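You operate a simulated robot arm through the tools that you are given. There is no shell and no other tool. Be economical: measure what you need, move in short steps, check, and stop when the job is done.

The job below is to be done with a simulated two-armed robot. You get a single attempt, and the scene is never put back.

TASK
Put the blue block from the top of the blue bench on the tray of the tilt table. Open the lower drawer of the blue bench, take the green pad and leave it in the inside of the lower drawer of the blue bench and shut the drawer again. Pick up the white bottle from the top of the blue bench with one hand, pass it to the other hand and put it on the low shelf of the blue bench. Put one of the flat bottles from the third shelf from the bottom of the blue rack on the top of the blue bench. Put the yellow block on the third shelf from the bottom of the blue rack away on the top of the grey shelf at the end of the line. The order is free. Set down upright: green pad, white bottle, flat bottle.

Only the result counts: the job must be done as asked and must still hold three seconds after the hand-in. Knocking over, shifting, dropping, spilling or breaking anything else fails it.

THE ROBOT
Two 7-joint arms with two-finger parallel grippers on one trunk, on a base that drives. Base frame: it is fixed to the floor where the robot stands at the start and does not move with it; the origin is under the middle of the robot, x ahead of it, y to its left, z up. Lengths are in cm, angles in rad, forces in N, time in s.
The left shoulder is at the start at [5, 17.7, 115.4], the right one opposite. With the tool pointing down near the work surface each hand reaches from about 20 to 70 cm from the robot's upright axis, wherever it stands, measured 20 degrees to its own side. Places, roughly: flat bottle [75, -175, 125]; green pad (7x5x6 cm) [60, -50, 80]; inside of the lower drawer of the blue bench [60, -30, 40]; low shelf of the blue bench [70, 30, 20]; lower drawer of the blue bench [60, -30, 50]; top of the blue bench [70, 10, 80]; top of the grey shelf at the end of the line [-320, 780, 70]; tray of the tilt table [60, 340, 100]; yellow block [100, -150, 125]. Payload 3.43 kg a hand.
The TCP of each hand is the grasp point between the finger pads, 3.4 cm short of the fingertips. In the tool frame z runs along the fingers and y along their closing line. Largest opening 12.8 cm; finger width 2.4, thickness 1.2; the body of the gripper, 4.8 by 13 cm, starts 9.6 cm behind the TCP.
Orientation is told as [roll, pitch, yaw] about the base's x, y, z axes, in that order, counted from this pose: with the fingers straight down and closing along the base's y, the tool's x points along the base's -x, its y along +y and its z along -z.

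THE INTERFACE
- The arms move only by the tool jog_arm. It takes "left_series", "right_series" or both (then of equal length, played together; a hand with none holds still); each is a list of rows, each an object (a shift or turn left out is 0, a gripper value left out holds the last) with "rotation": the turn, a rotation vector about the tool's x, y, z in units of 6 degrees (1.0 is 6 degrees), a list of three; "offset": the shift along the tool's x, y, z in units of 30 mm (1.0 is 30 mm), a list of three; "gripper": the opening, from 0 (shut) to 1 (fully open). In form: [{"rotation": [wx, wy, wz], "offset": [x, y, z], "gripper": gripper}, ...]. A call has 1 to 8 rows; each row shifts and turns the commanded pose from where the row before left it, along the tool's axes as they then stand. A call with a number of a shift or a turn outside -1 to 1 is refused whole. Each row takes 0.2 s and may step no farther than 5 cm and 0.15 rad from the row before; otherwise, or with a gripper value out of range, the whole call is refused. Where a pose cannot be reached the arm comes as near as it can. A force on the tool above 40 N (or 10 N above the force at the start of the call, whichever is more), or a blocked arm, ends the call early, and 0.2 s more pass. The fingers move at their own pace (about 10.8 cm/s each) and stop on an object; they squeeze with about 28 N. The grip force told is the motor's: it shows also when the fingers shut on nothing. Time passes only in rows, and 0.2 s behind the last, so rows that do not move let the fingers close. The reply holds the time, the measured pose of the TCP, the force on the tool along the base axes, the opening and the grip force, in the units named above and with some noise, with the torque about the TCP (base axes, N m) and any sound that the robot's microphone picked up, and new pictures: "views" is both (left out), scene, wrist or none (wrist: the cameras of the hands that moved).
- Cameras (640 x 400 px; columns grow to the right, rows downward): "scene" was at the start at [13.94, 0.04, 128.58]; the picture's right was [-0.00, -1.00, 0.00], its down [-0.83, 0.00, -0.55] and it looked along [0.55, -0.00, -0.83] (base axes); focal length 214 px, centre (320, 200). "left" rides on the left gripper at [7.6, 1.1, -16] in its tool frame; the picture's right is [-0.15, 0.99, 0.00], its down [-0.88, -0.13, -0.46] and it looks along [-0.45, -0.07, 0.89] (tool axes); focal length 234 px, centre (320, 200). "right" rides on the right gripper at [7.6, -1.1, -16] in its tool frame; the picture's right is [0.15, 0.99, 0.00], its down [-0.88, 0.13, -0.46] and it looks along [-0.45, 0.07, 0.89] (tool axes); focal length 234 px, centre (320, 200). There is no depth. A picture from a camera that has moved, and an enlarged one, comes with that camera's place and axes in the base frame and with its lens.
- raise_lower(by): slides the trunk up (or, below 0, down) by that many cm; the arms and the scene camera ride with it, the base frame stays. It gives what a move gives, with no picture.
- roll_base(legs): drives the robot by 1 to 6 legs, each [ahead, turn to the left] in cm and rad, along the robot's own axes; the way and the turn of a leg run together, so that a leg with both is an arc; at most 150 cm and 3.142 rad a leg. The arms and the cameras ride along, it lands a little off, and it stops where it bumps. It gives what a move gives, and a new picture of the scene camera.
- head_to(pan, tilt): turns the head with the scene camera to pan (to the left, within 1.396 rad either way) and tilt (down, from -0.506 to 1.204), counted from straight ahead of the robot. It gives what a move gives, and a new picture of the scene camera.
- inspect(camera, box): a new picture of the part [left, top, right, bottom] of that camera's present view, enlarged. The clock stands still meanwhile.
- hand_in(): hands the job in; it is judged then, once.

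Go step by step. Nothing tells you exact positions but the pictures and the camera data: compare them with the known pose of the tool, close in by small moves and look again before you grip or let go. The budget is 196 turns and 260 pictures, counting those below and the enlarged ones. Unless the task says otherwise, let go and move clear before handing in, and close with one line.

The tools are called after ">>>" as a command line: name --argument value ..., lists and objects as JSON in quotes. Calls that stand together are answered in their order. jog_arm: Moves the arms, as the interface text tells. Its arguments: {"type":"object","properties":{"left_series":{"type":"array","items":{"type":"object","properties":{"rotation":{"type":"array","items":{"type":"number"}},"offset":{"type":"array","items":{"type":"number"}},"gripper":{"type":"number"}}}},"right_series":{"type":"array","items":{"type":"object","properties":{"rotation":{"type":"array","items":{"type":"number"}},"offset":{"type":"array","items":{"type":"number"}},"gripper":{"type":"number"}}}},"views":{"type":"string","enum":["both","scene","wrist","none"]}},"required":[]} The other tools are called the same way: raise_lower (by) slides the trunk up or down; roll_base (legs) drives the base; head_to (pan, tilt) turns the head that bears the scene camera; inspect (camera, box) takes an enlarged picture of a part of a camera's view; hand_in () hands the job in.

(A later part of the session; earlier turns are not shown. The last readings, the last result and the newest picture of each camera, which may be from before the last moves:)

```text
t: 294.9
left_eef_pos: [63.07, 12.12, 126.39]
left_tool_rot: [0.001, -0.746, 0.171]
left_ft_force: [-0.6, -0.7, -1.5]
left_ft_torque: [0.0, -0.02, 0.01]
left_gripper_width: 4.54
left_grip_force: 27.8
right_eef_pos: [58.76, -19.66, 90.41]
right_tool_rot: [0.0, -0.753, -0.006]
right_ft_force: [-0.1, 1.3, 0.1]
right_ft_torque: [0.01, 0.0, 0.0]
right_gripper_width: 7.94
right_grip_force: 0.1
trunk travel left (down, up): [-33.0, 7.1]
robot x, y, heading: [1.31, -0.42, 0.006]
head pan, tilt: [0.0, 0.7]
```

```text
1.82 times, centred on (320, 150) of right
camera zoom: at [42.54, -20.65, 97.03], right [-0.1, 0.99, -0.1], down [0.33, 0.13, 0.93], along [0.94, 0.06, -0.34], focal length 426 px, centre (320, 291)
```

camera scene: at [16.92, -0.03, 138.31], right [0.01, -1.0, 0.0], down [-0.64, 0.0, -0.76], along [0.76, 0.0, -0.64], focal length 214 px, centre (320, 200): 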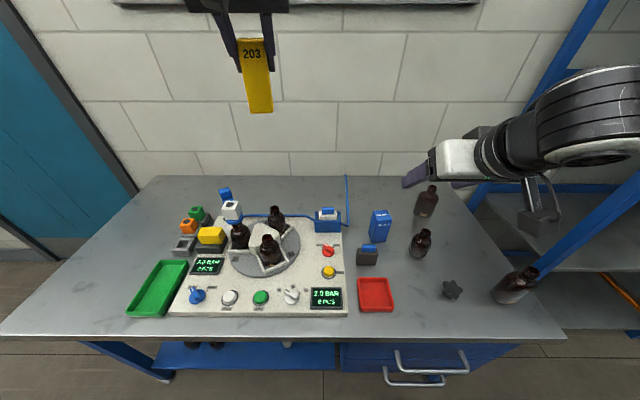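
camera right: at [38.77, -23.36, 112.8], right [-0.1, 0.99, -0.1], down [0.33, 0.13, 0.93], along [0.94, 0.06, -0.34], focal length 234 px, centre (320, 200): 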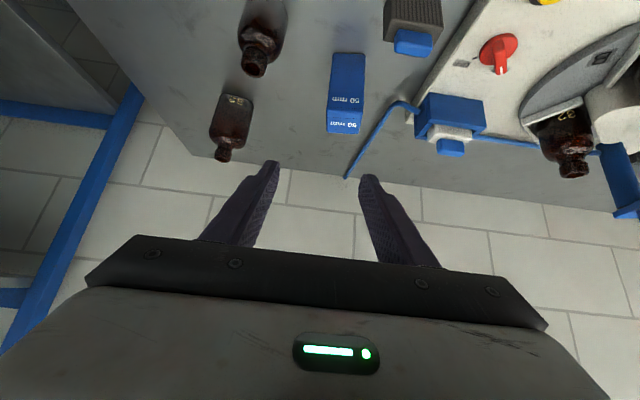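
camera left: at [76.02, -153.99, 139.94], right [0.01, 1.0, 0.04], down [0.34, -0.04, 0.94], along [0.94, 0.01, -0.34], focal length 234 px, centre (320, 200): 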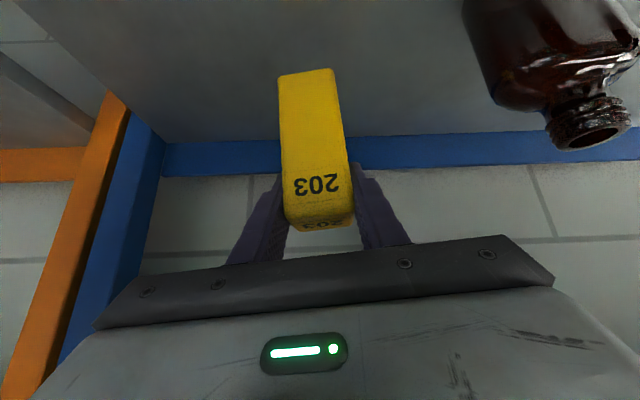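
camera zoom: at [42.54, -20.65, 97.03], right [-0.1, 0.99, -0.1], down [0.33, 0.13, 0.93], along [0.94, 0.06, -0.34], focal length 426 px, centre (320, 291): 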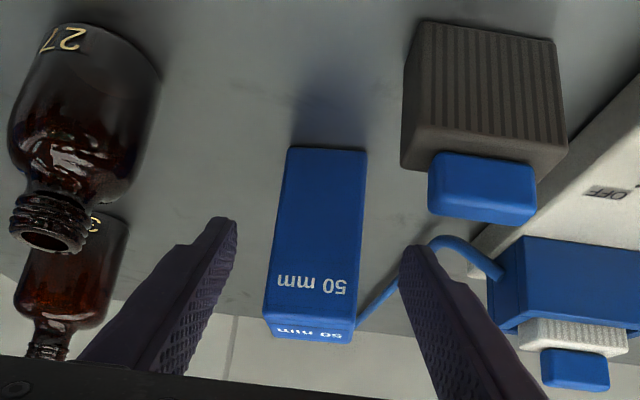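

>>> roll_base --legs '[[4.8, -0.006]]'

>>> jog_arm --right_series '[{"offset": [0, 0, 0]}, {"gripper": 0.25}, {}, {}, {}]' --views "wrist"

```text
t: 295.9
left_eef_pos: [68.03, 11.82, 126.29]
left_tool_rot: [0.0, -0.743, 0.163]
left_ft_force: [0.2, 0.3, -2.1]
left_ft_torque: [0.0, -0.01, -0.03]
left_gripper_width: 4.56
left_grip_force: 28.6
right_eef_pos: [63.59, -20.23, 90.44]
right_tool_rot: [0.0, -0.752, -0.012]
right_ft_force: [0.3, 0.0, -0.2]
right_ft_torque: [0.03, 0.02, 0.04]
right_gripper_width: 7.94
right_grip_force: 0.1
trunk travel left (down, up): [-33.0, 7.1]
robot x, y, heading: [6.26, 0.21, -0.005]
head pan, tilt: [0.0, 0.7]
camera scene: at [21.74, -0.11, 131.3], right [0.0, -1.0, 0.0], down [-0.65, 0.0, -0.76], along [0.76, 0.0, -0.65], focal length 214 px, centre (320, 200)
```

scene: 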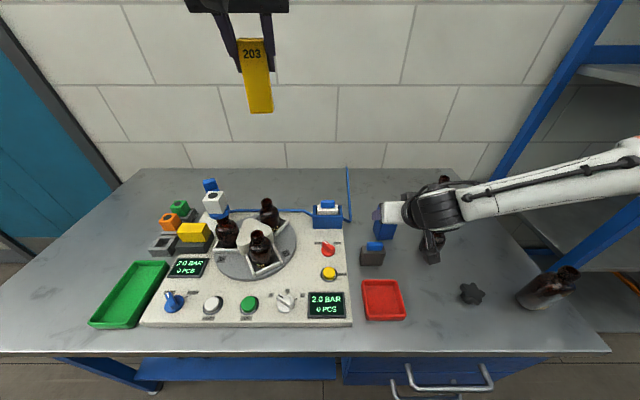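

```text
t: 297.1
left_eef_pos: [67.8, 11.77, 126.41]
left_tool_rot: [-0.001, -0.743, 0.163]
left_ft_force: [-0.2, 0.0, -2.8]
left_ft_torque: [-0.02, 0.0, 0.0]
left_gripper_width: 4.59
left_grip_force: 27.6
right_eef_pos: [63.52, -20.09, 90.6]
right_tool_rot: [-0.003, -0.754, -0.012]
right_ft_force: [-0.5, 0.3, 0.3]
right_ft_torque: [0.05, -0.02, -0.01]
right_gripper_width: 4.96
right_grip_force: 28.3
trunk travel left (down, up): [-33.0, 7.1]
robot x, y, heading: [6.07, -0.23, 0.002]
head pan, tilt: [0.0, 0.7]
camera right: at [47.19, -20.87, 97.02], right [-0.09, 0.99, -0.1], down [0.33, 0.13, 0.93], along [0.94, 0.05, -0.34], focal length 234 px, centre (320, 200)
```

right: 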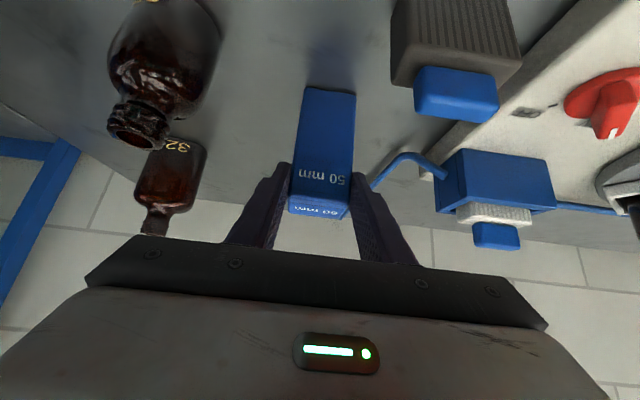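

Blue block gripped. Lift well clear, then drive back.

>>> raise_lower --by 7

>>> jog_arm --right_series '[{"offset": [-0.685, 0, -0.729]}, {"offset": [-0.685, 0, -0.729]}, {"offset": [-0.685, 0, -0.729]}, {"offset": [-0.685, 0, -0.729]}, {}]' --views "none"

>>> roll_base --legs '[[-56, 0]]'

```text
t: 298.1
left_eef_pos: [68.01, 11.73, 133.32]
left_tool_rot: [0.0, -0.744, 0.163]
left_ft_force: [0.2, 0.5, -1.9]
left_ft_torque: [-0.02, 0.02, -0.02]
left_gripper_width: 4.58
left_grip_force: 28.0
right_eef_pos: [63.65, -20.18, 97.53]
right_tool_rot: [-0.003, -0.752, -0.012]
right_ft_force: [0.7, -0.6, -2.3]
right_ft_torque: [0.02, 0.03, -0.01]
right_gripper_width: 4.96
right_grip_force: 28.0
trunk travel left (down, up): [-40.0, 0.1]
robot x, y, heading: [6.11, -0.52, -0.002]
head pan, tilt: [0.0, 0.7]
```

```text
t: 299.3
left_eef_pos: [67.92, 11.81, 133.29]
left_tool_rot: [0.001, -0.745, 0.162]
left_ft_force: [0.7, -0.2, -2.2]
left_ft_torque: [-0.03, -0.02, -0.01]
left_gripper_width: 4.57
left_grip_force: 27.9
right_eef_pos: [63.69, -20.11, 109.52]
right_tool_rot: [-0.002, -0.752, -0.01]
right_ft_force: [-0.3, -0.3, -2.1]
right_ft_torque: [0.0, 0.03, 0.0]
right_gripper_width: 4.97
right_grip_force: 28.0
trunk travel left (down, up): [-40.0, 0.1]
robot x, y, heading: [6.35, 0.14, 0.002]
head pan, tilt: [0.0, 0.7]
```

```text
t: 302.6
left_eef_pos: [11.04, 11.54, 133.45]
left_tool_rot: [0.0, -0.743, 0.154]
left_ft_force: [-0.7, -0.3, -0.9]
left_ft_torque: [0.02, 0.01, 0.02]
left_gripper_width: 4.56
left_grip_force: 28.4
right_eef_pos: [6.54, -20.34, 109.56]
right_tool_rot: [0.0, -0.753, -0.02]
right_ft_force: [0.2, 0.1, -0.8]
right_ft_torque: [-0.01, 0.06, 0.01]
right_gripper_width: 4.96
right_grip_force: 27.8
trunk travel left (down, up): [-40.0, 0.1]
robot x, y, heading: [-50.43, 0.35, -0.006]
head pan, tilt: [0.0, 0.7]
camera scene: at [-35.28, 0.01, 138.32], right [-0.01, -1.0, 0.0], down [-0.64, 0.01, -0.76], along [0.76, -0.01, -0.64], focal length 214 px, centre (320, 200)
```

scene: 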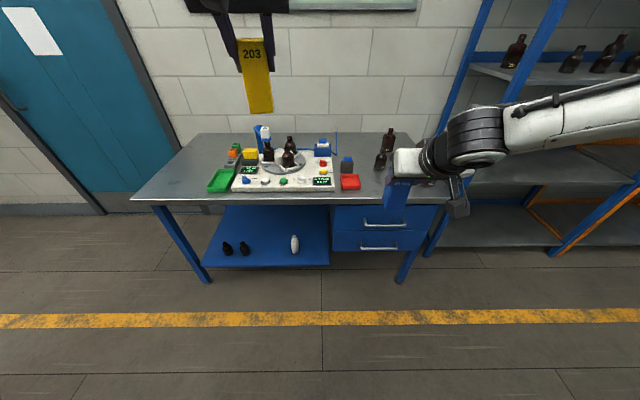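

>>> roll_base --legs '[[10, 0], [0, 1.577]]'

>>> head_to --pan 0 --tilt 0.25

```text
t: 307.5
left_eef_pos: [-51.21, 61.81, 133.33]
left_tool_rot: [0.0, -0.744, 1.71]
left_ft_force: [-0.1, -0.2, -1.1]
left_ft_torque: [0.04, -0.01, -0.01]
left_gripper_width: 4.56
left_grip_force: 28.2
right_eef_pos: [-19.44, 56.95, 109.54]
right_tool_rot: [-0.002, -0.752, 1.537]
right_ft_force: [-0.6, 0.1, -2.2]
right_ft_torque: [-0.06, 0.02, 0.0]
right_gripper_width: 4.95
right_grip_force: 27.6
trunk travel left (down, up): [-40.0, 0.1]
robot x, y, heading: [-40.55, 0.19, 1.546]
head pan, tilt: [0.0, 0.7]
camera scene: at [-40.43, 15.6, 138.31], right [1.0, -0.02, 0.0], down [-0.01, -0.64, -0.76], along [0.02, 0.76, -0.64], focal length 214 px, centre (320, 200)
```

scene: 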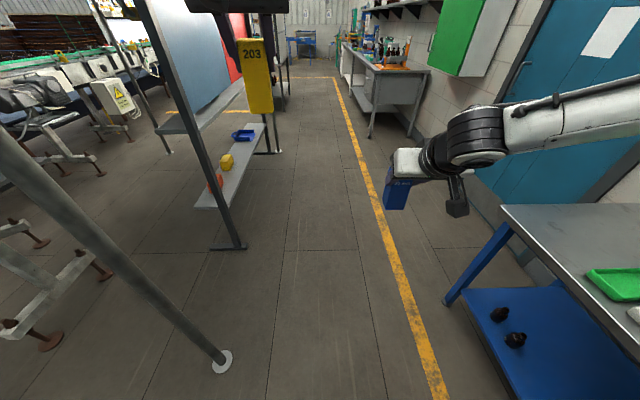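

```text
t: 308.4
left_eef_pos: [-51.24, 61.85, 133.36]
left_tool_rot: [0.0, -0.743, 1.712]
left_ft_force: [-0.1, 0.3, -0.5]
left_ft_torque: [-0.03, -0.02, 0.0]
left_gripper_width: 4.55
left_grip_force: 28.0
right_eef_pos: [-19.49, 57.0, 109.57]
right_tool_rot: [-0.004, -0.752, 1.537]
right_ft_force: [-0.4, 0.8, -1.0]
right_ft_torque: [-0.05, -0.01, 0.02]
right_gripper_width: 4.93
right_grip_force: 27.7
trunk travel left (down, up): [-40.0, 0.1]
robot x, y, heading: [-40.51, 0.45, 1.549]
head pan, tilt: [0.0, 0.25]
camera scene: at [-40.39, 16.45, 142.39], right [1.0, -0.02, 0.0], down [-0.01, -0.25, -0.97], along [0.02, 0.97, -0.25], focal length 214 px, centre (320, 200)
```

scene: 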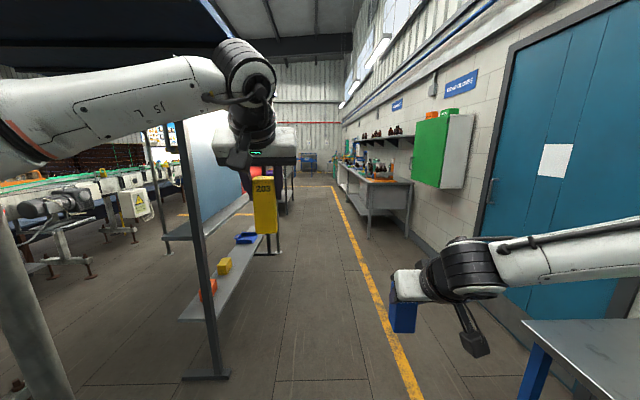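

Aisle is clear. Drive along +y toward the tilt table.

>>> roll_base --legs '[[150, 0], [90, 0]]'

>>> head_to --pan -0.6 --tilt 0.3

```text
t: 320.1
left_eef_pos: [-50.11, 300.59, 133.4]
left_tool_rot: [0.0, -0.744, 1.733]
left_ft_force: [0.0, -0.3, -1.5]
left_ft_torque: [-0.02, -0.02, 0.02]
left_gripper_width: 4.59
left_grip_force: 27.6
right_eef_pos: [-18.28, 296.57, 109.52]
right_tool_rot: [-0.002, -0.751, 1.56]
right_ft_force: [0.3, -0.7, -2.1]
right_ft_torque: [-0.04, 0.0, -0.01]
right_gripper_width: 4.95
right_grip_force: 28.2
trunk travel left (down, up): [-40.0, 0.1]
robot x, y, heading: [-38.2, 239.2, 1.577]
head pan, tilt: [0.0, 0.25]
camera scene: at [-38.2, 255.48, 142.39], right [1.0, 0.0, 0.0], down [0.0, -0.25, -0.97], along [0.0, 0.97, -0.25], focal length 214 px, centre (320, 200)
```

scene: 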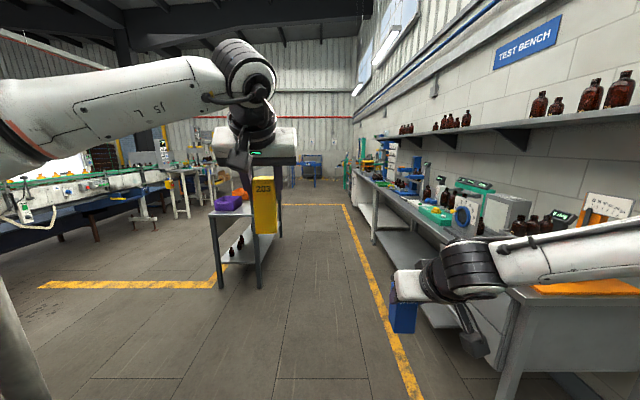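

```text
t: 321.1
left_eef_pos: [-50.07, 300.62, 133.31]
left_tool_rot: [0.0, -0.743, 1.735]
left_ft_force: [-0.2, 0.2, -1.4]
left_ft_torque: [-0.01, 0.01, 0.03]
left_gripper_width: 4.58
left_grip_force: 27.9
right_eef_pos: [-18.29, 296.47, 109.64]
right_tool_rot: [-0.002, -0.754, 1.56]
right_ft_force: [-0.1, 0.2, -2.6]
right_ft_torque: [-0.08, -0.02, 0.02]
right_gripper_width: 4.94
right_grip_force: 28.3
trunk travel left (down, up): [-40.0, 0.1]
robot x, y, heading: [-38.03, 238.87, 1.57]
head pan, tilt: [-0.6, 0.3]
camera scene: at [-32.92, 253.83, 141.93], right [0.83, -0.56, 0.0], down [-0.17, -0.24, -0.96], along [0.54, 0.79, -0.3], focal length 214 px, centre (320, 200)
```

scene: 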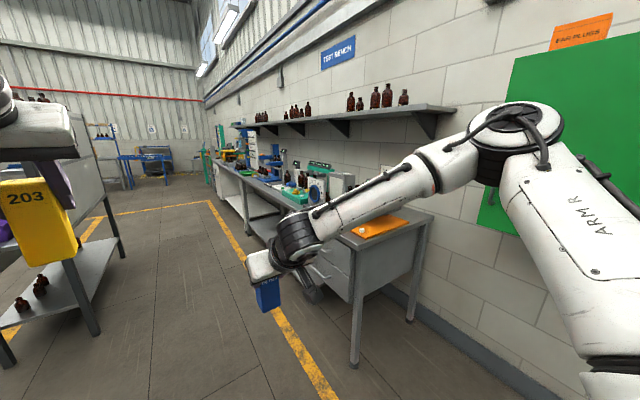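

>>> inspect --camera "scene" --box '[310, 160, 450, 260]'

```text
4.00 times, centred on (380, 210) of scene
camera zoom: at [-32.92, 253.83, 141.93], right [0.83, -0.56, 0.0], down [-0.17, -0.24, -0.96], along [0.54, 0.79, -0.3], focal length 858 px, centre (80, 160)
```

zoom: 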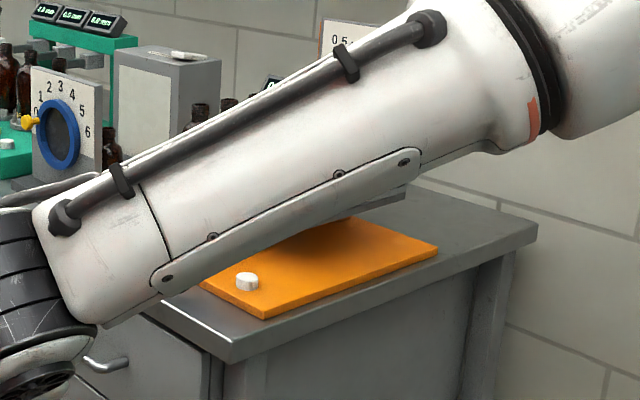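

>>> roll_base --legs '[[98, 0], [0, -1.575]]'

>>> head_to --pan 0 --tilt 0.45

```text
t: 329.9
left_eef_pos: [22.18, 351.59, 133.33]
left_tool_rot: [-0.001, -0.745, 0.213]
left_ft_force: [-0.5, -0.4, -1.5]
left_ft_torque: [0.03, 0.0, 0.02]
left_gripper_width: 4.56
left_grip_force: 28.1
right_eef_pos: [19.48, 319.53, 109.44]
right_tool_rot: [-0.002, -0.753, 0.04]
right_ft_force: [-0.7, 0.0, -1.8]
right_ft_torque: [-0.02, 0.06, 0.03]
right_gripper_width: 4.93
right_grip_force: 27.8
trunk travel left (down, up): [-40.0, 0.1]
robot x, y, heading: [-39.12, 336.47, 0.054]
head pan, tilt: [-0.6, 0.3]
camera scene: at [-23.94, 331.99, 141.92], right [-0.52, -0.85, 0.0], down [-0.25, 0.15, -0.96], along [0.82, -0.5, -0.3], focal length 214 px, centre (320, 200)
```

scene: 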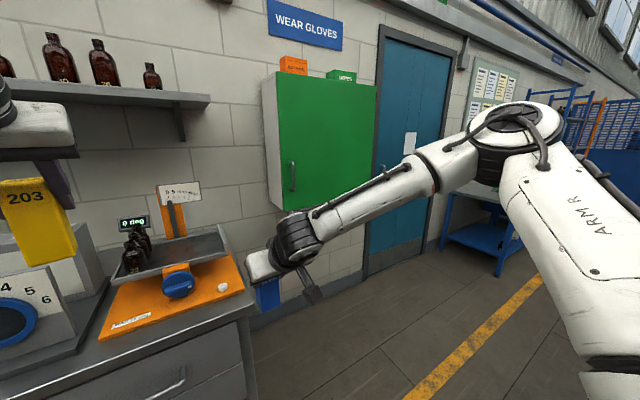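

```text
t: 330.9
left_eef_pos: [22.02, 351.51, 133.43]
left_tool_rot: [0.0, -0.746, 0.216]
left_ft_force: [0.3, -0.2, -1.1]
left_ft_torque: [-0.02, 0.01, 0.02]
left_gripper_width: 4.59
left_grip_force: 28.0
right_eef_pos: [19.6, 319.64, 109.58]
right_tool_rot: [-0.002, -0.753, 0.04]
right_ft_force: [0.1, -0.7, -1.8]
right_ft_torque: [0.01, 0.05, -0.02]
right_gripper_width: 4.92
right_grip_force: 28.0
trunk travel left (down, up): [-40.0, 0.1]
robot x, y, heading: [-38.75, 336.7, 0.051]
head pan, tilt: [0.0, 0.45]
camera scene: at [-22.73, 337.35, 140.53], right [0.05, -1.0, 0.0], down [-0.43, -0.02, -0.9], along [0.9, 0.05, -0.44], focal length 214 px, centre (320, 200)
```

scene: 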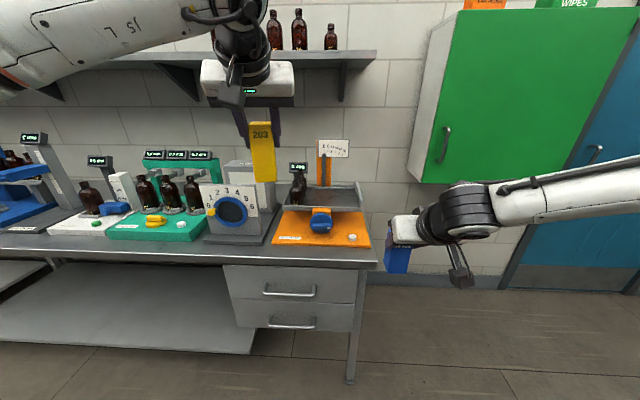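

>>> inspect --camera "scene" --box '[260, 130, 400, 260]'

```text
3.08 times, centred on (330, 195) of scene
camera zoom: at [-22.73, 337.35, 140.53], right [0.05, -1.0, 0.0], down [-0.43, -0.02, -0.9], along [0.9, 0.05, -0.44], focal length 660 px, centre (289, 215)
```

zoom: 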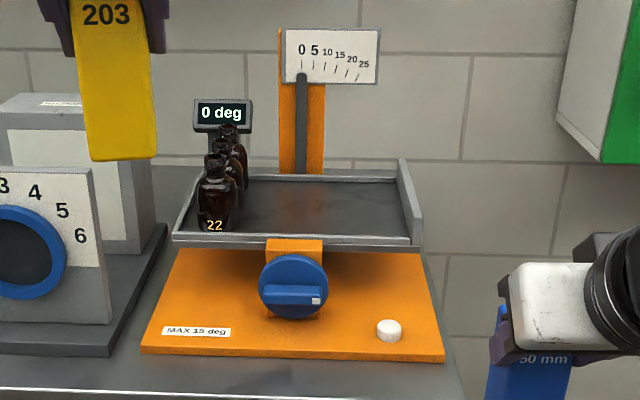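

The tilt table (0°) tray has free room right of the bottles. I lower the trunk to triangulate its height.

>>> raise_lower --by -25

>>> inspect --camera "scene" --box '[250, 80, 410, 210]'

```text
t: 333.5
left_eef_pos: [22.08, 351.58, 108.44]
left_tool_rot: [-0.001, -0.744, 0.214]
left_ft_force: [-0.5, -0.4, -1.5]
left_ft_torque: [0.03, -0.01, -0.01]
left_gripper_width: 4.58
left_grip_force: 28.7
right_eef_pos: [19.52, 319.59, 84.48]
right_tool_rot: [-0.002, -0.752, 0.041]
right_ft_force: [-0.2, -0.5, -2.0]
right_ft_torque: [-0.01, 0.06, 0.02]
right_gripper_width: 4.94
right_grip_force: 28.3
trunk travel left (down, up): [-15.0, 25.1]
robot x, y, heading: [-38.81, 336.82, 0.052]
head pan, tilt: [0.0, 0.45]
```

```text
3.08 times, centred on (330, 145) of scene
camera zoom: at [-22.74, 337.36, 115.54], right [0.05, -1.0, 0.0], down [-0.43, -0.02, -0.9], along [0.9, 0.05, -0.44], focal length 660 px, centre (289, 369)
```

zoom: 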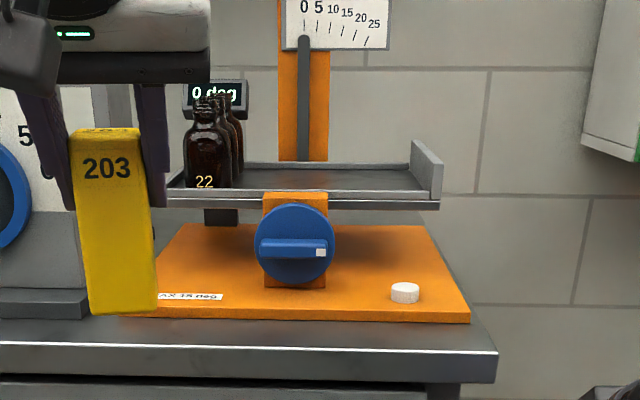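

Tray: x 53–70, y 325–357, floor z≈99.7; free place at about [61, 335]. Raise again and shift the robot 15 cm along +y.

>>> raise_lower --by 25

>>> roll_base --legs '[[0, 1.52], [15, 0], [0, -1.571]]'

>>> jog_arm --right_series '[{"offset": [-0.685, 0, -0.729]}, {"offset": [-0.685, 0, -0.729]}, {"offset": [-0.2, 0, -0.2]}, {}]' --views "none"

```text
t: 336.1
left_eef_pos: [22.14, 351.5, 133.34]
left_tool_rot: [-0.001, -0.743, 0.213]
left_ft_force: [0.0, 0.9, -1.1]
left_ft_torque: [0.02, -0.01, 0.01]
left_gripper_width: 4.58
left_grip_force: 28.4
right_eef_pos: [19.49, 319.59, 109.43]
right_tool_rot: [-0.001, -0.753, 0.04]
right_ft_force: [0.1, -0.5, -1.8]
right_ft_torque: [-0.02, 0.11, -0.01]
right_gripper_width: 4.96
right_grip_force: 28.1
trunk travel left (down, up): [-40.0, 0.1]
robot x, y, heading: [-38.85, 336.4, 0.052]
head pan, tilt: [0.0, 0.45]
```

```text
t: 345.0
left_eef_pos: [22.77, 363.39, 133.4]
left_tool_rot: [0.0, -0.742, 0.167]
left_ft_force: [0.2, -0.4, -2.3]
left_ft_torque: [-0.01, 0.0, -0.02]
left_gripper_width: 4.56
left_grip_force: 28.0
right_eef_pos: [18.65, 331.57, 109.55]
right_tool_rot: [-0.003, -0.75, -0.006]
right_ft_force: [0.0, 0.6, -1.5]
right_ft_torque: [0.0, 0.06, -0.01]
right_gripper_width: 4.94
right_grip_force: 28.1
trunk travel left (down, up): [-40.0, 0.1]
robot x, y, heading: [-38.83, 351.34, 0.006]
head pan, tilt: [0.0, 0.45]
camera scene: at [-22.72, 351.35, 140.53], right [0.0, -1.0, 0.0], down [-0.44, 0.0, -0.9], along [0.9, 0.0, -0.44], focal length 214 px, centre (320, 200)
```

scene: 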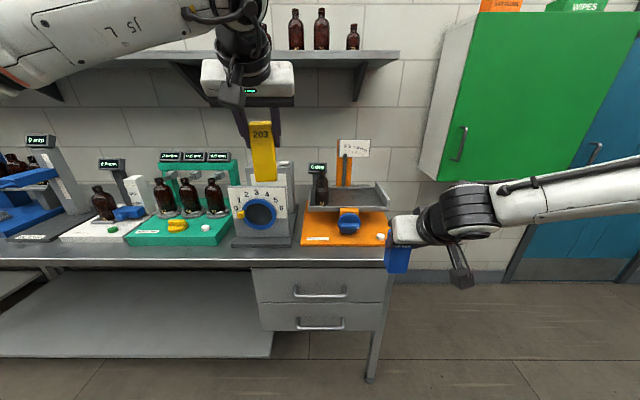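

```text
t: 346.0
left_eef_pos: [22.77, 363.42, 133.37]
left_tool_rot: [0.0, -0.744, 0.168]
left_ft_force: [-0.4, -0.1, -1.7]
left_ft_torque: [0.0, 0.01, 0.0]
left_gripper_width: 4.59
left_grip_force: 28.1
right_eef_pos: [18.72, 331.47, 116.39]
right_tool_rot: [-0.003, -0.753, -0.007]
right_ft_force: [0.0, 0.2, -1.5]
right_ft_torque: [-0.04, 0.08, 0.0]
right_gripper_width: 4.94
right_grip_force: 28.0
trunk travel left (down, up): [-40.0, 0.1]
robot x, y, heading: [-38.9, 351.33, 0.003]
head pan, tilt: [0.0, 0.45]
```

>>> jog_arm --right_series '[{"offset": [0, 0.5, 0]}, {"offset": [0, 0.5, 0]}]' --views "none"

>>> roll_base --legs '[[41, 0]]'

>>> inspect --camera "right" --box '[0, 0, 640, 400]'

```text
t: 346.6
left_eef_pos: [22.84, 363.45, 133.25]
left_tool_rot: [0.0, -0.742, 0.168]
left_ft_force: [-0.7, 0.0, -1.3]
left_ft_torque: [0.0, -0.01, 0.01]
left_gripper_width: 4.53
left_grip_force: 28.1
right_eef_pos: [18.66, 334.64, 116.28]
right_tool_rot: [-0.001, -0.752, -0.008]
right_ft_force: [-0.2, 0.2, -0.6]
right_ft_torque: [-0.04, 0.03, 0.0]
right_gripper_width: 4.95
right_grip_force: 28.1
trunk travel left (down, up): [-40.0, 0.1]
robot x, y, heading: [-39.05, 351.39, 0.005]
head pan, tilt: [0.0, 0.45]
```

```text
t: 349.1
left_eef_pos: [63.2, 363.21, 133.36]
left_tool_rot: [0.001, -0.743, 0.163]
left_ft_force: [-0.1, -0.3, -2.2]
left_ft_torque: [-0.02, 0.05, 0.0]
left_gripper_width: 4.57
left_grip_force: 27.6
right_eef_pos: [59.05, 334.41, 116.37]
right_tool_rot: [-0.003, -0.752, -0.012]
right_ft_force: [-0.5, 0.2, -2.0]
right_ft_torque: [0.0, 0.06, 0.0]
right_gripper_width: 4.94
right_grip_force: 27.9
trunk travel left (down, up): [-40.0, 0.1]
robot x, y, heading: [1.59, 351.64, 0.0]
head pan, tilt: [0.0, 0.45]
camera scene: at [17.75, 351.38, 140.53], right [0.0, -1.0, 0.0], down [-0.44, 0.0, -0.9], along [0.9, 0.0, -0.44], focal length 214 px, centre (320, 200)
```

scene: 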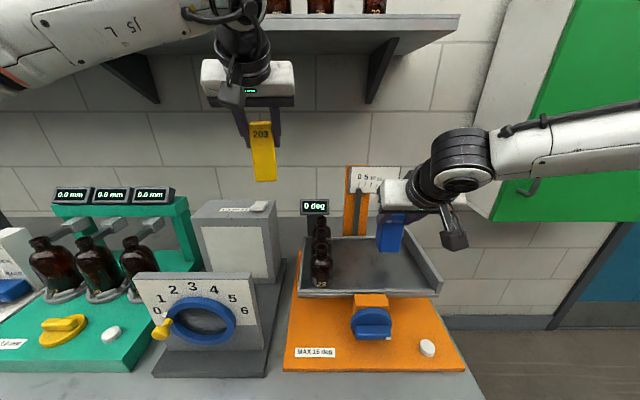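

```text
1.00 times, centred on (320, 200) of right
camera zoom: at [42.74, 333.58, 122.88], right [-0.09, 0.99, -0.1], down [0.33, 0.13, 0.93], along [0.94, 0.05, -0.34], focal length 234 px, centre (320, 200)
```

zoom: 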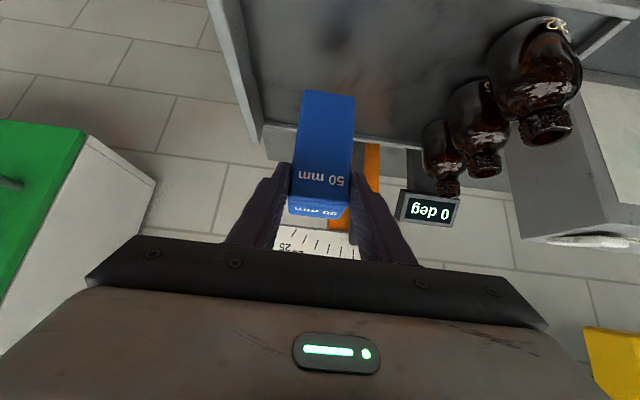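

Block is over the tray's free area. Lower with the trunk.

>>> raise_lower --by -4.8

>>> raise_lower --by -0.6

>>> raise_lower --by -0.5

```text
t: 350.0
left_eef_pos: [63.23, 363.17, 128.65]
left_tool_rot: [0.0, -0.744, 0.162]
left_ft_force: [0.1, -0.3, -1.3]
left_ft_torque: [0.01, -0.03, 0.02]
left_gripper_width: 4.57
left_grip_force: 28.0
right_eef_pos: [59.04, 334.4, 111.59]
right_tool_rot: [-0.001, -0.751, -0.013]
right_ft_force: [0.1, -0.3, -2.3]
right_ft_torque: [0.0, 0.06, -0.01]
right_gripper_width: 4.95
right_grip_force: 28.2
trunk travel left (down, up): [-35.2, 4.9]
robot x, y, heading: [1.52, 351.55, 0.004]
head pan, tilt: [0.0, 0.45]
```

```text
t: 350.6
left_eef_pos: [63.11, 363.2, 127.91]
left_tool_rot: [-0.001, -0.743, 0.163]
left_ft_force: [-0.3, -0.3, -2.1]
left_ft_torque: [-0.02, -0.01, -0.01]
left_gripper_width: 4.59
left_grip_force: 28.1
right_eef_pos: [59.13, 334.41, 111.1]
right_tool_rot: [-0.001, -0.756, -0.012]
right_ft_force: [1.3, -0.2, 4.0]
right_ft_torque: [0.15, -0.14, -0.02]
right_gripper_width: 4.94
right_grip_force: 27.9
trunk travel left (down, up): [-34.6, 5.5]
robot x, y, heading: [1.7, 351.15, 0.003]
head pan, tilt: [0.0, 0.45]
```

```text
t: 351.1
left_eef_pos: [63.04, 363.27, 127.74]
left_tool_rot: [-0.003, -0.747, 0.163]
left_ft_force: [0.3, 0.1, -2.0]
left_ft_torque: [0.04, -0.01, 0.01]
left_gripper_width: 4.57
left_grip_force: 27.9
right_eef_pos: [59.04, 334.38, 110.95]
right_tool_rot: [0.0, -0.763, -0.014]
right_ft_force: [1.6, -1.7, 24.0]
right_ft_torque: [0.17, -0.23, -0.02]
right_gripper_width: 4.98
right_grip_force: 28.0
trunk travel left (down, up): [-34.1, 6.0]
robot x, y, heading: [1.61, 351.48, -0.004]
head pan, tilt: [0.0, 0.45]
```

>>> raise_lower --by 0.35

>>> jog_arm --right_series '[{"gripper": 0.42}, {"gripper": 0.5}, {"gripper": 0.62}, {"gripper": 0.7}, {}]' --views "none"

>>> inspect --camera "scene" --box '[270, 160, 480, 320]'

```text
t: 351.6
left_eef_pos: [63.1, 363.27, 127.87]
left_tool_rot: [-0.002, -0.745, 0.164]
left_ft_force: [-0.3, 0.7, -1.6]
left_ft_torque: [-0.01, 0.02, 0.0]
left_gripper_width: 4.56
left_grip_force: 28.1
right_eef_pos: [58.94, 334.33, 111.01]
right_tool_rot: [-0.002, -0.758, -0.01]
right_ft_force: [2.8, -1.1, 18.3]
right_ft_torque: [0.4, -0.78, -0.05]
right_gripper_width: 4.97
right_grip_force: 28.4
trunk travel left (down, up): [-34.4, 5.7]
robot x, y, heading: [1.44, 351.41, 0.005]
head pan, tilt: [0.0, 0.45]
```

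```text
t: 352.8
left_eef_pos: [63.25, 363.19, 127.88]
left_tool_rot: [-0.001, -0.744, 0.161]
left_ft_force: [0.9, -0.3, -1.2]
left_ft_torque: [0.0, 0.02, -0.05]
left_gripper_width: 4.6
left_grip_force: 27.9
right_eef_pos: [59.01, 334.26, 110.83]
right_tool_rot: [-0.001, -0.753, -0.011]
right_ft_force: [0.5, 0.3, -0.5]
right_ft_torque: [0.0, -0.04, 0.03]
right_gripper_width: 8.95
right_grip_force: 0.1
trunk travel left (down, up): [-34.4, 5.7]
robot x, y, heading: [1.43, 351.25, 0.002]
head pan, tilt: [0.0, 0.45]
```

```text
2.50 times, centred on (375, 240) of scene
camera zoom: at [17.68, 351.39, 134.99], right [0.0, -1.0, 0.0], down [-0.44, 0.0, -0.9], along [0.9, 0.0, -0.44], focal length 536 px, centre (182, 100)
```

zoom: 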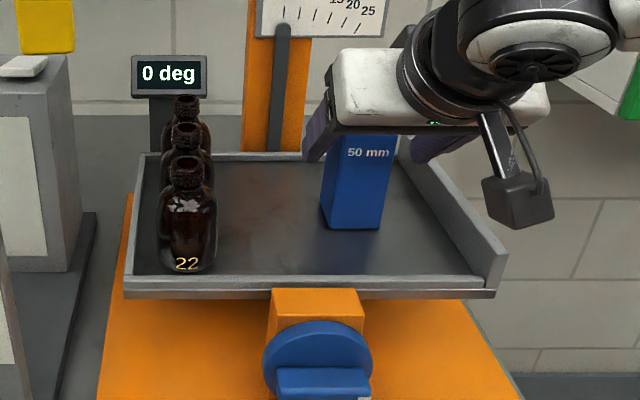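

Block stands in the tray, 0 deg. Raise and back away.

>>> raise_lower --by 5.6

>>> roll_base --legs '[[-42, 0]]'

>>> inspect --camera "scene" --box '[280, 130, 440, 250]'

```text
t: 353.8
left_eef_pos: [63.35, 363.22, 133.46]
left_tool_rot: [0.0, -0.744, 0.161]
left_ft_force: [0.0, -0.3, -1.4]
left_ft_torque: [0.02, 0.03, 0.01]
left_gripper_width: 4.58
left_grip_force: 28.2
right_eef_pos: [59.14, 334.4, 116.39]
right_tool_rot: [-0.002, -0.752, -0.014]
right_ft_force: [-0.5, -0.9, 0.3]
right_ft_torque: [-0.01, 0.01, 0.03]
right_gripper_width: 8.97
right_grip_force: 0.0
trunk travel left (down, up): [-40.0, 0.1]
robot x, y, heading: [1.31, 351.11, 0.004]
head pan, tilt: [0.0, 0.45]
```

```text
t: 356.4
left_eef_pos: [20.77, 363.42, 133.52]
left_tool_rot: [0.0, -0.744, 0.167]
left_ft_force: [-0.9, -1.1, -1.6]
left_ft_torque: [-0.02, -0.05, 0.01]
left_gripper_width: 4.56
left_grip_force: 28.3
right_eef_pos: [16.64, 334.41, 116.45]
right_tool_rot: [-0.001, -0.753, -0.007]
right_ft_force: [0.2, -0.6, 0.7]
right_ft_torque: [0.01, 0.0, -0.01]
right_gripper_width: 8.96
right_grip_force: 0.0
trunk travel left (down, up): [-40.0, 0.1]
robot x, y, heading: [-40.8, 351.47, 0.008]
head pan, tilt: [0.0, 0.45]
camera scene: at [-24.77, 351.38, 140.59], right [0.0, -1.0, 0.0], down [-0.44, 0.0, -0.9], along [0.9, 0.0, -0.44], focal length 214 px, centre (320, 200)
```

scene: 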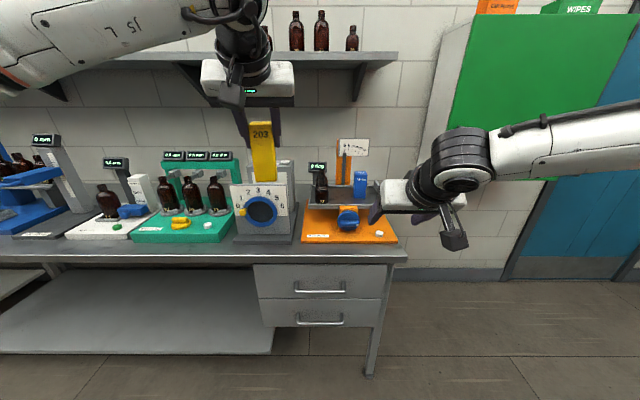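

```text
3.33 times, centred on (360, 190) of scene
camera zoom: at [-24.77, 351.38, 140.59], right [0.0, -1.0, 0.0], down [-0.44, 0.0, -0.9], along [0.9, 0.0, -0.44], focal length 715 px, centre (187, 233)
```

zoom: 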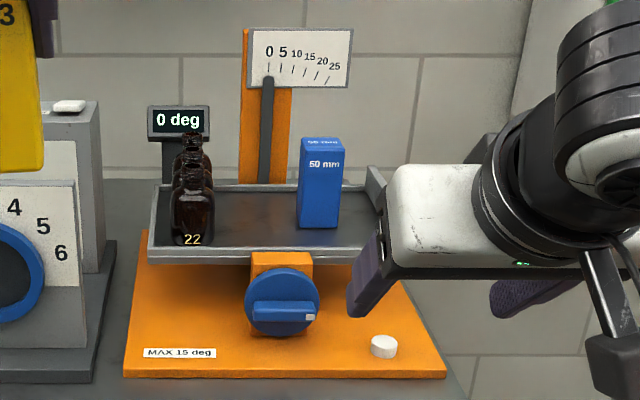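

Blue block done. Now turn to +y and go toward the grey shelf at the end of the line.

>>> roll_base --legs '[[0, 1.565], [110, 0]]'

>>> head_to --pan 0.55 --tilt 0.2

```text
t: 365.7
left_eef_pos: [-51.02, 521.15, 133.41]
left_tool_rot: [-0.001, -0.744, 1.728]
left_ft_force: [0.2, -0.7, -1.8]
left_ft_torque: [0.02, -0.01, 0.0]
left_gripper_width: 4.57
left_grip_force: 27.8
right_eef_pos: [-22.28, 516.68, 116.42]
right_tool_rot: [0.0, -0.752, 1.552]
right_ft_force: [0.0, 0.4, 0.9]
right_ft_torque: [0.01, 0.04, 0.0]
right_gripper_width: 8.96
right_grip_force: 0.0
trunk travel left (down, up): [-40.0, 0.1]
robot x, y, heading: [-39.79, 459.17, 1.565]
head pan, tilt: [0.0, 0.45]
camera scene: at [-39.7, 475.69, 140.58], right [1.0, -0.01, 0.0], down [0.0, -0.44, -0.9], along [0.01, 0.9, -0.44], focal length 214 px, centre (320, 200)
```

scene: 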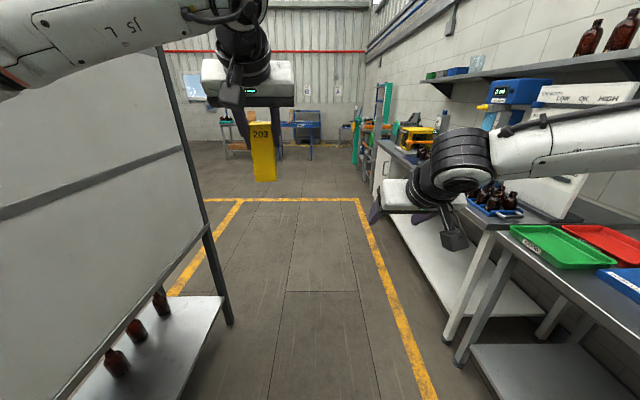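

```text
t: 366.7
left_eef_pos: [-50.99, 521.1, 133.49]
left_tool_rot: [0.001, -0.743, 1.727]
left_ft_force: [0.0, 0.2, -0.6]
left_ft_torque: [0.02, 0.03, -0.02]
left_gripper_width: 4.57
left_grip_force: 27.8
right_eef_pos: [-22.36, 516.64, 116.34]
right_tool_rot: [-0.003, -0.754, 1.551]
right_ft_force: [-0.4, -0.8, 0.0]
right_ft_torque: [0.0, -0.02, -0.01]
right_gripper_width: 8.96
right_grip_force: 0.0
trunk travel left (down, up): [-40.0, 0.1]
robot x, y, heading: [-39.8, 459.04, 1.568]
head pan, tilt: [0.55, 0.201]
camera scene: at [-44.57, 474.46, 142.9], right [0.86, 0.52, 0.0], down [0.1, -0.17, -0.98], along [-0.51, 0.84, -0.2], focal length 214 px, centre (320, 200)
```

scene: 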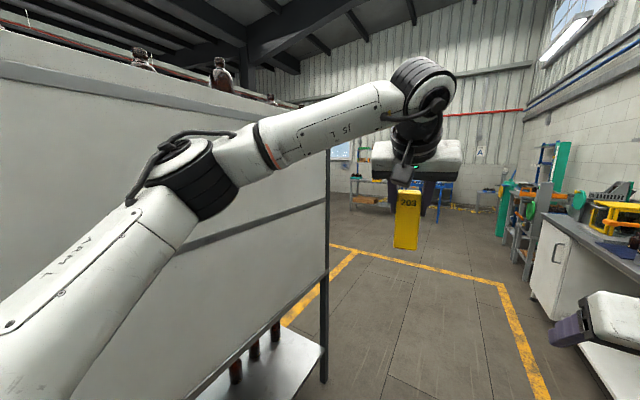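

>>> roll_base --legs '[[150, 0], [40, 0]]'

>>> head_to --pan 1.1 --tilt 0.25

```text
t: 376.2
left_eef_pos: [-47.96, 711.51, 133.43]
left_tool_rot: [-0.001, -0.743, 1.716]
left_ft_force: [0.7, 0.2, -2.5]
left_ft_torque: [-0.02, 0.03, -0.02]
left_gripper_width: 4.59
left_grip_force: 28.0
right_eef_pos: [-19.2, 706.71, 116.46]
right_tool_rot: [-0.001, -0.752, 1.543]
right_ft_force: [1.2, 0.5, 0.3]
right_ft_torque: [-0.01, 0.05, 0.03]
right_gripper_width: 8.94
right_grip_force: 0.1
trunk travel left (down, up): [-40.0, 0.1]
robot x, y, heading: [-36.86, 649.29, 1.55]
head pan, tilt: [0.55, 0.201]
camera scene: at [-41.91, 664.74, 142.9], right [0.86, 0.51, 0.0], down [0.1, -0.17, -0.98], along [-0.5, 0.84, -0.2], focal length 214 px, centre (320, 200)
```

scene: 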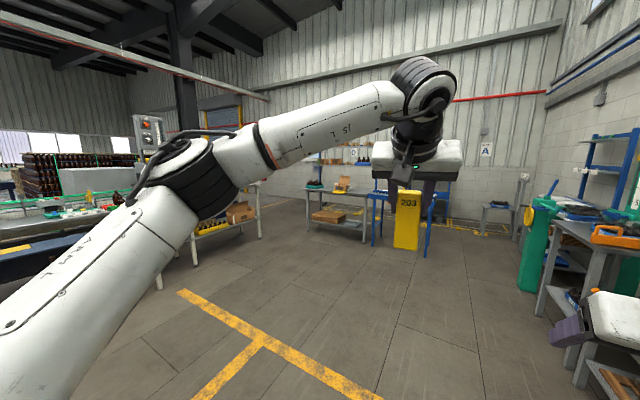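

```text
t: 377.2
left_eef_pos: [-47.98, 711.43, 133.42]
left_tool_rot: [0.0, -0.744, 1.717]
left_ft_force: [1.1, 0.1, -1.6]
left_ft_torque: [0.02, 0.0, 0.01]
left_gripper_width: 4.56
left_grip_force: 28.1
right_eef_pos: [-19.22, 706.69, 116.48]
right_tool_rot: [-0.001, -0.752, 1.543]
right_ft_force: [1.0, 0.0, 0.2]
right_ft_torque: [0.0, 0.02, 0.05]
right_gripper_width: 8.94
right_grip_force: 0.1
trunk travel left (down, up): [-40.0, 0.1]
robot x, y, heading: [-36.91, 649.71, 1.551]
head pan, tilt: [1.1, 0.25]
camera scene: at [-45.43, 661.06, 142.45], right [0.47, 0.88, 0.0], down [0.22, -0.12, -0.97], along [-0.86, 0.46, -0.25], focal length 214 px, centre (320, 200)
```

scene: 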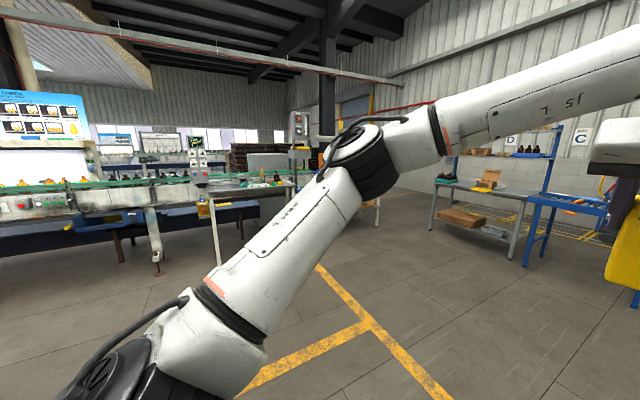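

>>> roll_base --legs '[[0, 1.16]]'

>>> head_to --pan -0.25 --tilt 0.3

```text
t: 380.5
left_eef_pos: [-98.34, 664.02, 133.43]
left_tool_rot: [0.0, -0.744, 2.881]
left_ft_force: [0.3, 0.7, -1.0]
left_ft_torque: [0.01, 0.04, -0.02]
left_gripper_width: 4.6
left_grip_force: 28.2
right_eef_pos: [-82.57, 688.52, 116.41]
right_tool_rot: [-0.001, -0.752, 2.708]
right_ft_force: [-0.1, 0.9, 0.2]
right_ft_torque: [0.02, 0.02, -0.04]
right_gripper_width: 8.95
right_grip_force: 0.1
trunk travel left (down, up): [-40.0, 0.1]
robot x, y, heading: [-37.02, 649.41, 2.716]
head pan, tilt: [1.1, 0.25]
camera scene: at [-51.0, 646.65, 142.45], right [-0.63, 0.78, 0.0], down [0.19, 0.15, -0.97], along [-0.76, -0.61, -0.25], focal length 214 px, centre (320, 200)
```

scene: 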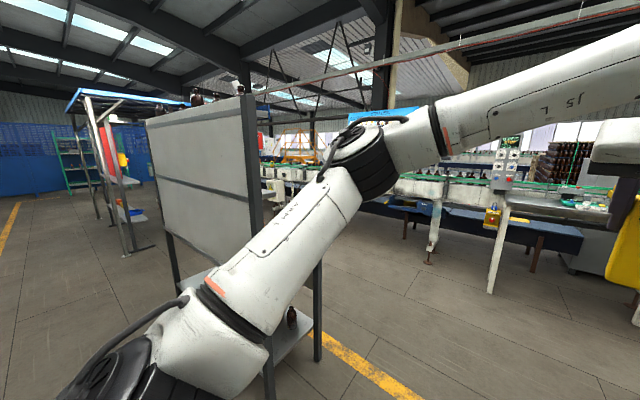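

```text
t: 382.0
left_eef_pos: [-98.12, 664.01, 133.43]
left_tool_rot: [-0.001, -0.744, 2.881]
left_ft_force: [0.2, 0.6, -1.5]
left_ft_torque: [0.04, -0.01, -0.02]
left_gripper_width: 4.58
left_grip_force: 27.8
right_eef_pos: [-82.62, 688.64, 116.29]
right_tool_rot: [-0.002, -0.752, 2.708]
right_ft_force: [-0.2, -0.1, 1.2]
right_ft_torque: [0.01, -0.02, 0.01]
right_gripper_width: 8.95
right_grip_force: 0.0
trunk travel left (down, up): [-40.0, 0.1]
robot x, y, heading: [-36.92, 649.73, 2.718]
head pan, tilt: [-0.25, 0.3]
camera scene: at [-51.01, 658.34, 141.98], right [0.62, 0.78, 0.0], down [0.23, -0.18, -0.96], along [-0.75, 0.59, -0.3], focal length 214 px, centre (320, 200)
```

scene: 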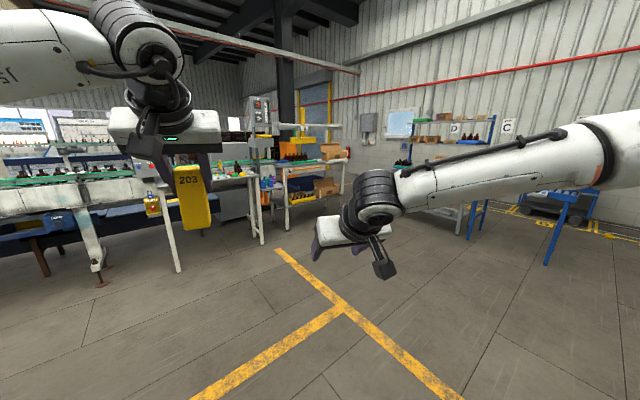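

>>> inspect --camera "scene" --box '[200, 110, 360, 250]'

```text
2.86 times, centred on (280, 180) of scene
camera zoom: at [-51.01, 658.34, 141.98], right [0.62, 0.78, 0.0], down [0.23, -0.18, -0.96], along [-0.75, 0.59, -0.3], focal length 613 px, centre (434, 257)
```

zoom: 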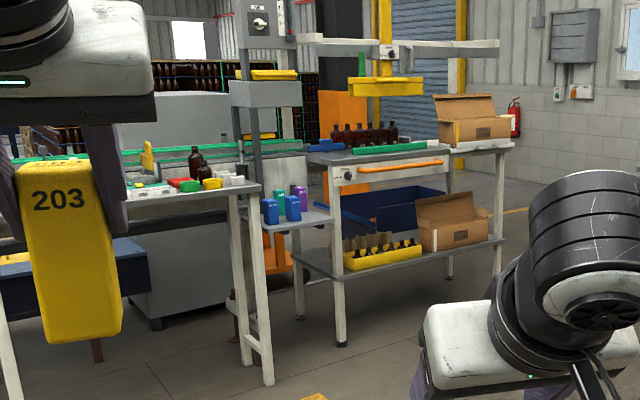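

The small grey shelf with coloured blocks (top z≈70, about [−322, 785]) is the target. Drive there, ending facing −x.

>>> roll_base --legs '[[0, -0.25], [130, 0], [60, 0], [0, 0.672]]'

>>> head_to --pan 0 --tilt 0.4

```text
t: 394.3
left_eef_pos: [-249.4, 755.17, 133.48]
left_tool_rot: [0.001, -0.745, -2.958]
left_ft_force: [-0.6, 0.3, -2.4]
left_ft_torque: [0.0, 0.03, 0.02]
left_gripper_width: 4.58
left_grip_force: 27.6
right_eef_pos: [-245.96, 784.08, 116.52]
right_tool_rot: [-0.002, -0.752, -3.132]
right_ft_force: [-0.3, 0.6, -0.2]
right_ft_torque: [0.04, 0.0, 0.0]
right_gripper_width: 8.95
right_grip_force: 0.0
trunk travel left (down, up): [-40.0, 0.1]
robot x, y, heading: [-187.87, 768.26, -3.125]
head pan, tilt: [-0.25, 0.3]
camera scene: at [-204.26, 770.34, 141.98], right [0.23, 0.97, 0.0], down [0.29, -0.07, -0.96], along [-0.93, 0.22, -0.3], focal length 214 px, centre (320, 200)
```

scene: 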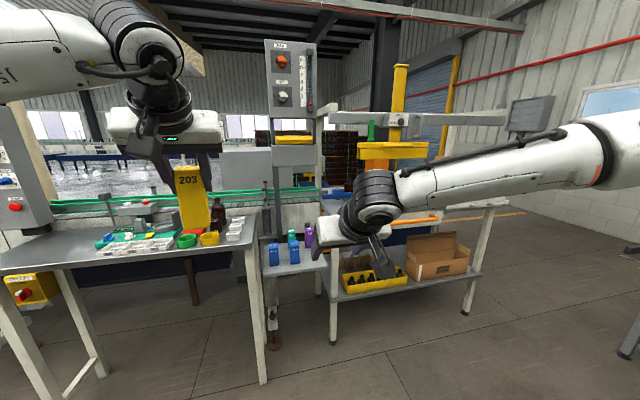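

```text
t: 395.1
left_eef_pos: [-249.37, 755.29, 133.48]
left_tool_rot: [0.001, -0.743, -2.959]
left_ft_force: [0.3, 0.1, -1.9]
left_ft_torque: [-0.02, -0.02, 0.01]
left_gripper_width: 4.53
left_grip_force: 27.8
right_eef_pos: [-245.78, 784.09, 116.44]
right_tool_rot: [-0.002, -0.753, -3.132]
right_ft_force: [0.2, -0.5, -0.1]
right_ft_torque: [0.02, 0.01, 0.0]
right_gripper_width: 8.96
right_grip_force: 0.1
trunk travel left (down, up): [-40.0, 0.1]
robot x, y, heading: [-187.9, 768.75, -3.121]
head pan, tilt: [0.0, 0.4]
camera scene: at [-204.43, 768.08, 141.06], right [-0.02, 1.0, 0.0], down [0.39, 0.01, -0.92], along [-0.92, -0.02, -0.39], focal length 214 px, centre (320, 200)
```

scene: 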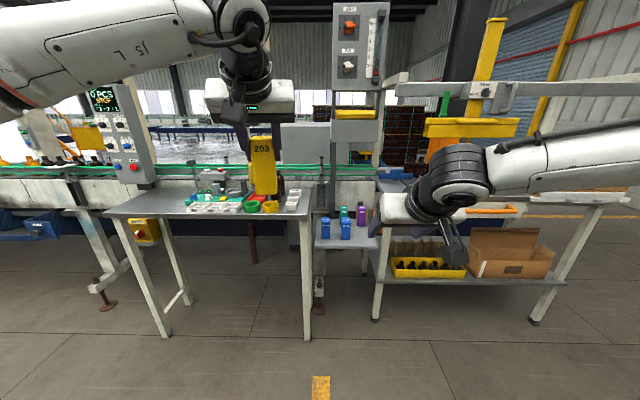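

>>> inspect --camera "scene" --box '[280, 180, 420, 290]'

```text
3.64 times, centred on (350, 235) of scene
camera zoom: at [-204.43, 768.08, 141.06], right [-0.02, 1.0, 0.0], down [0.39, 0.01, -0.92], along [-0.92, -0.02, -0.39], focal length 780 px, centre (211, 73)
```

zoom: 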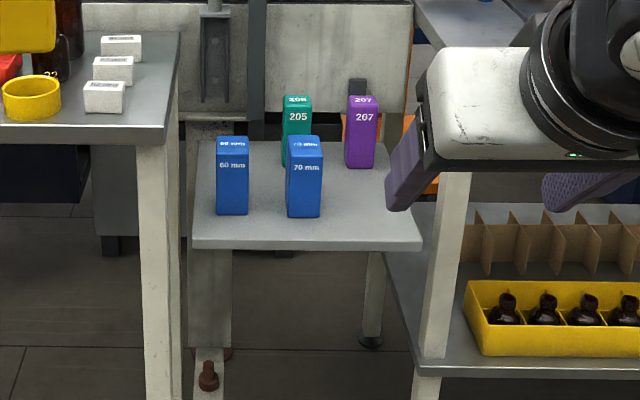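

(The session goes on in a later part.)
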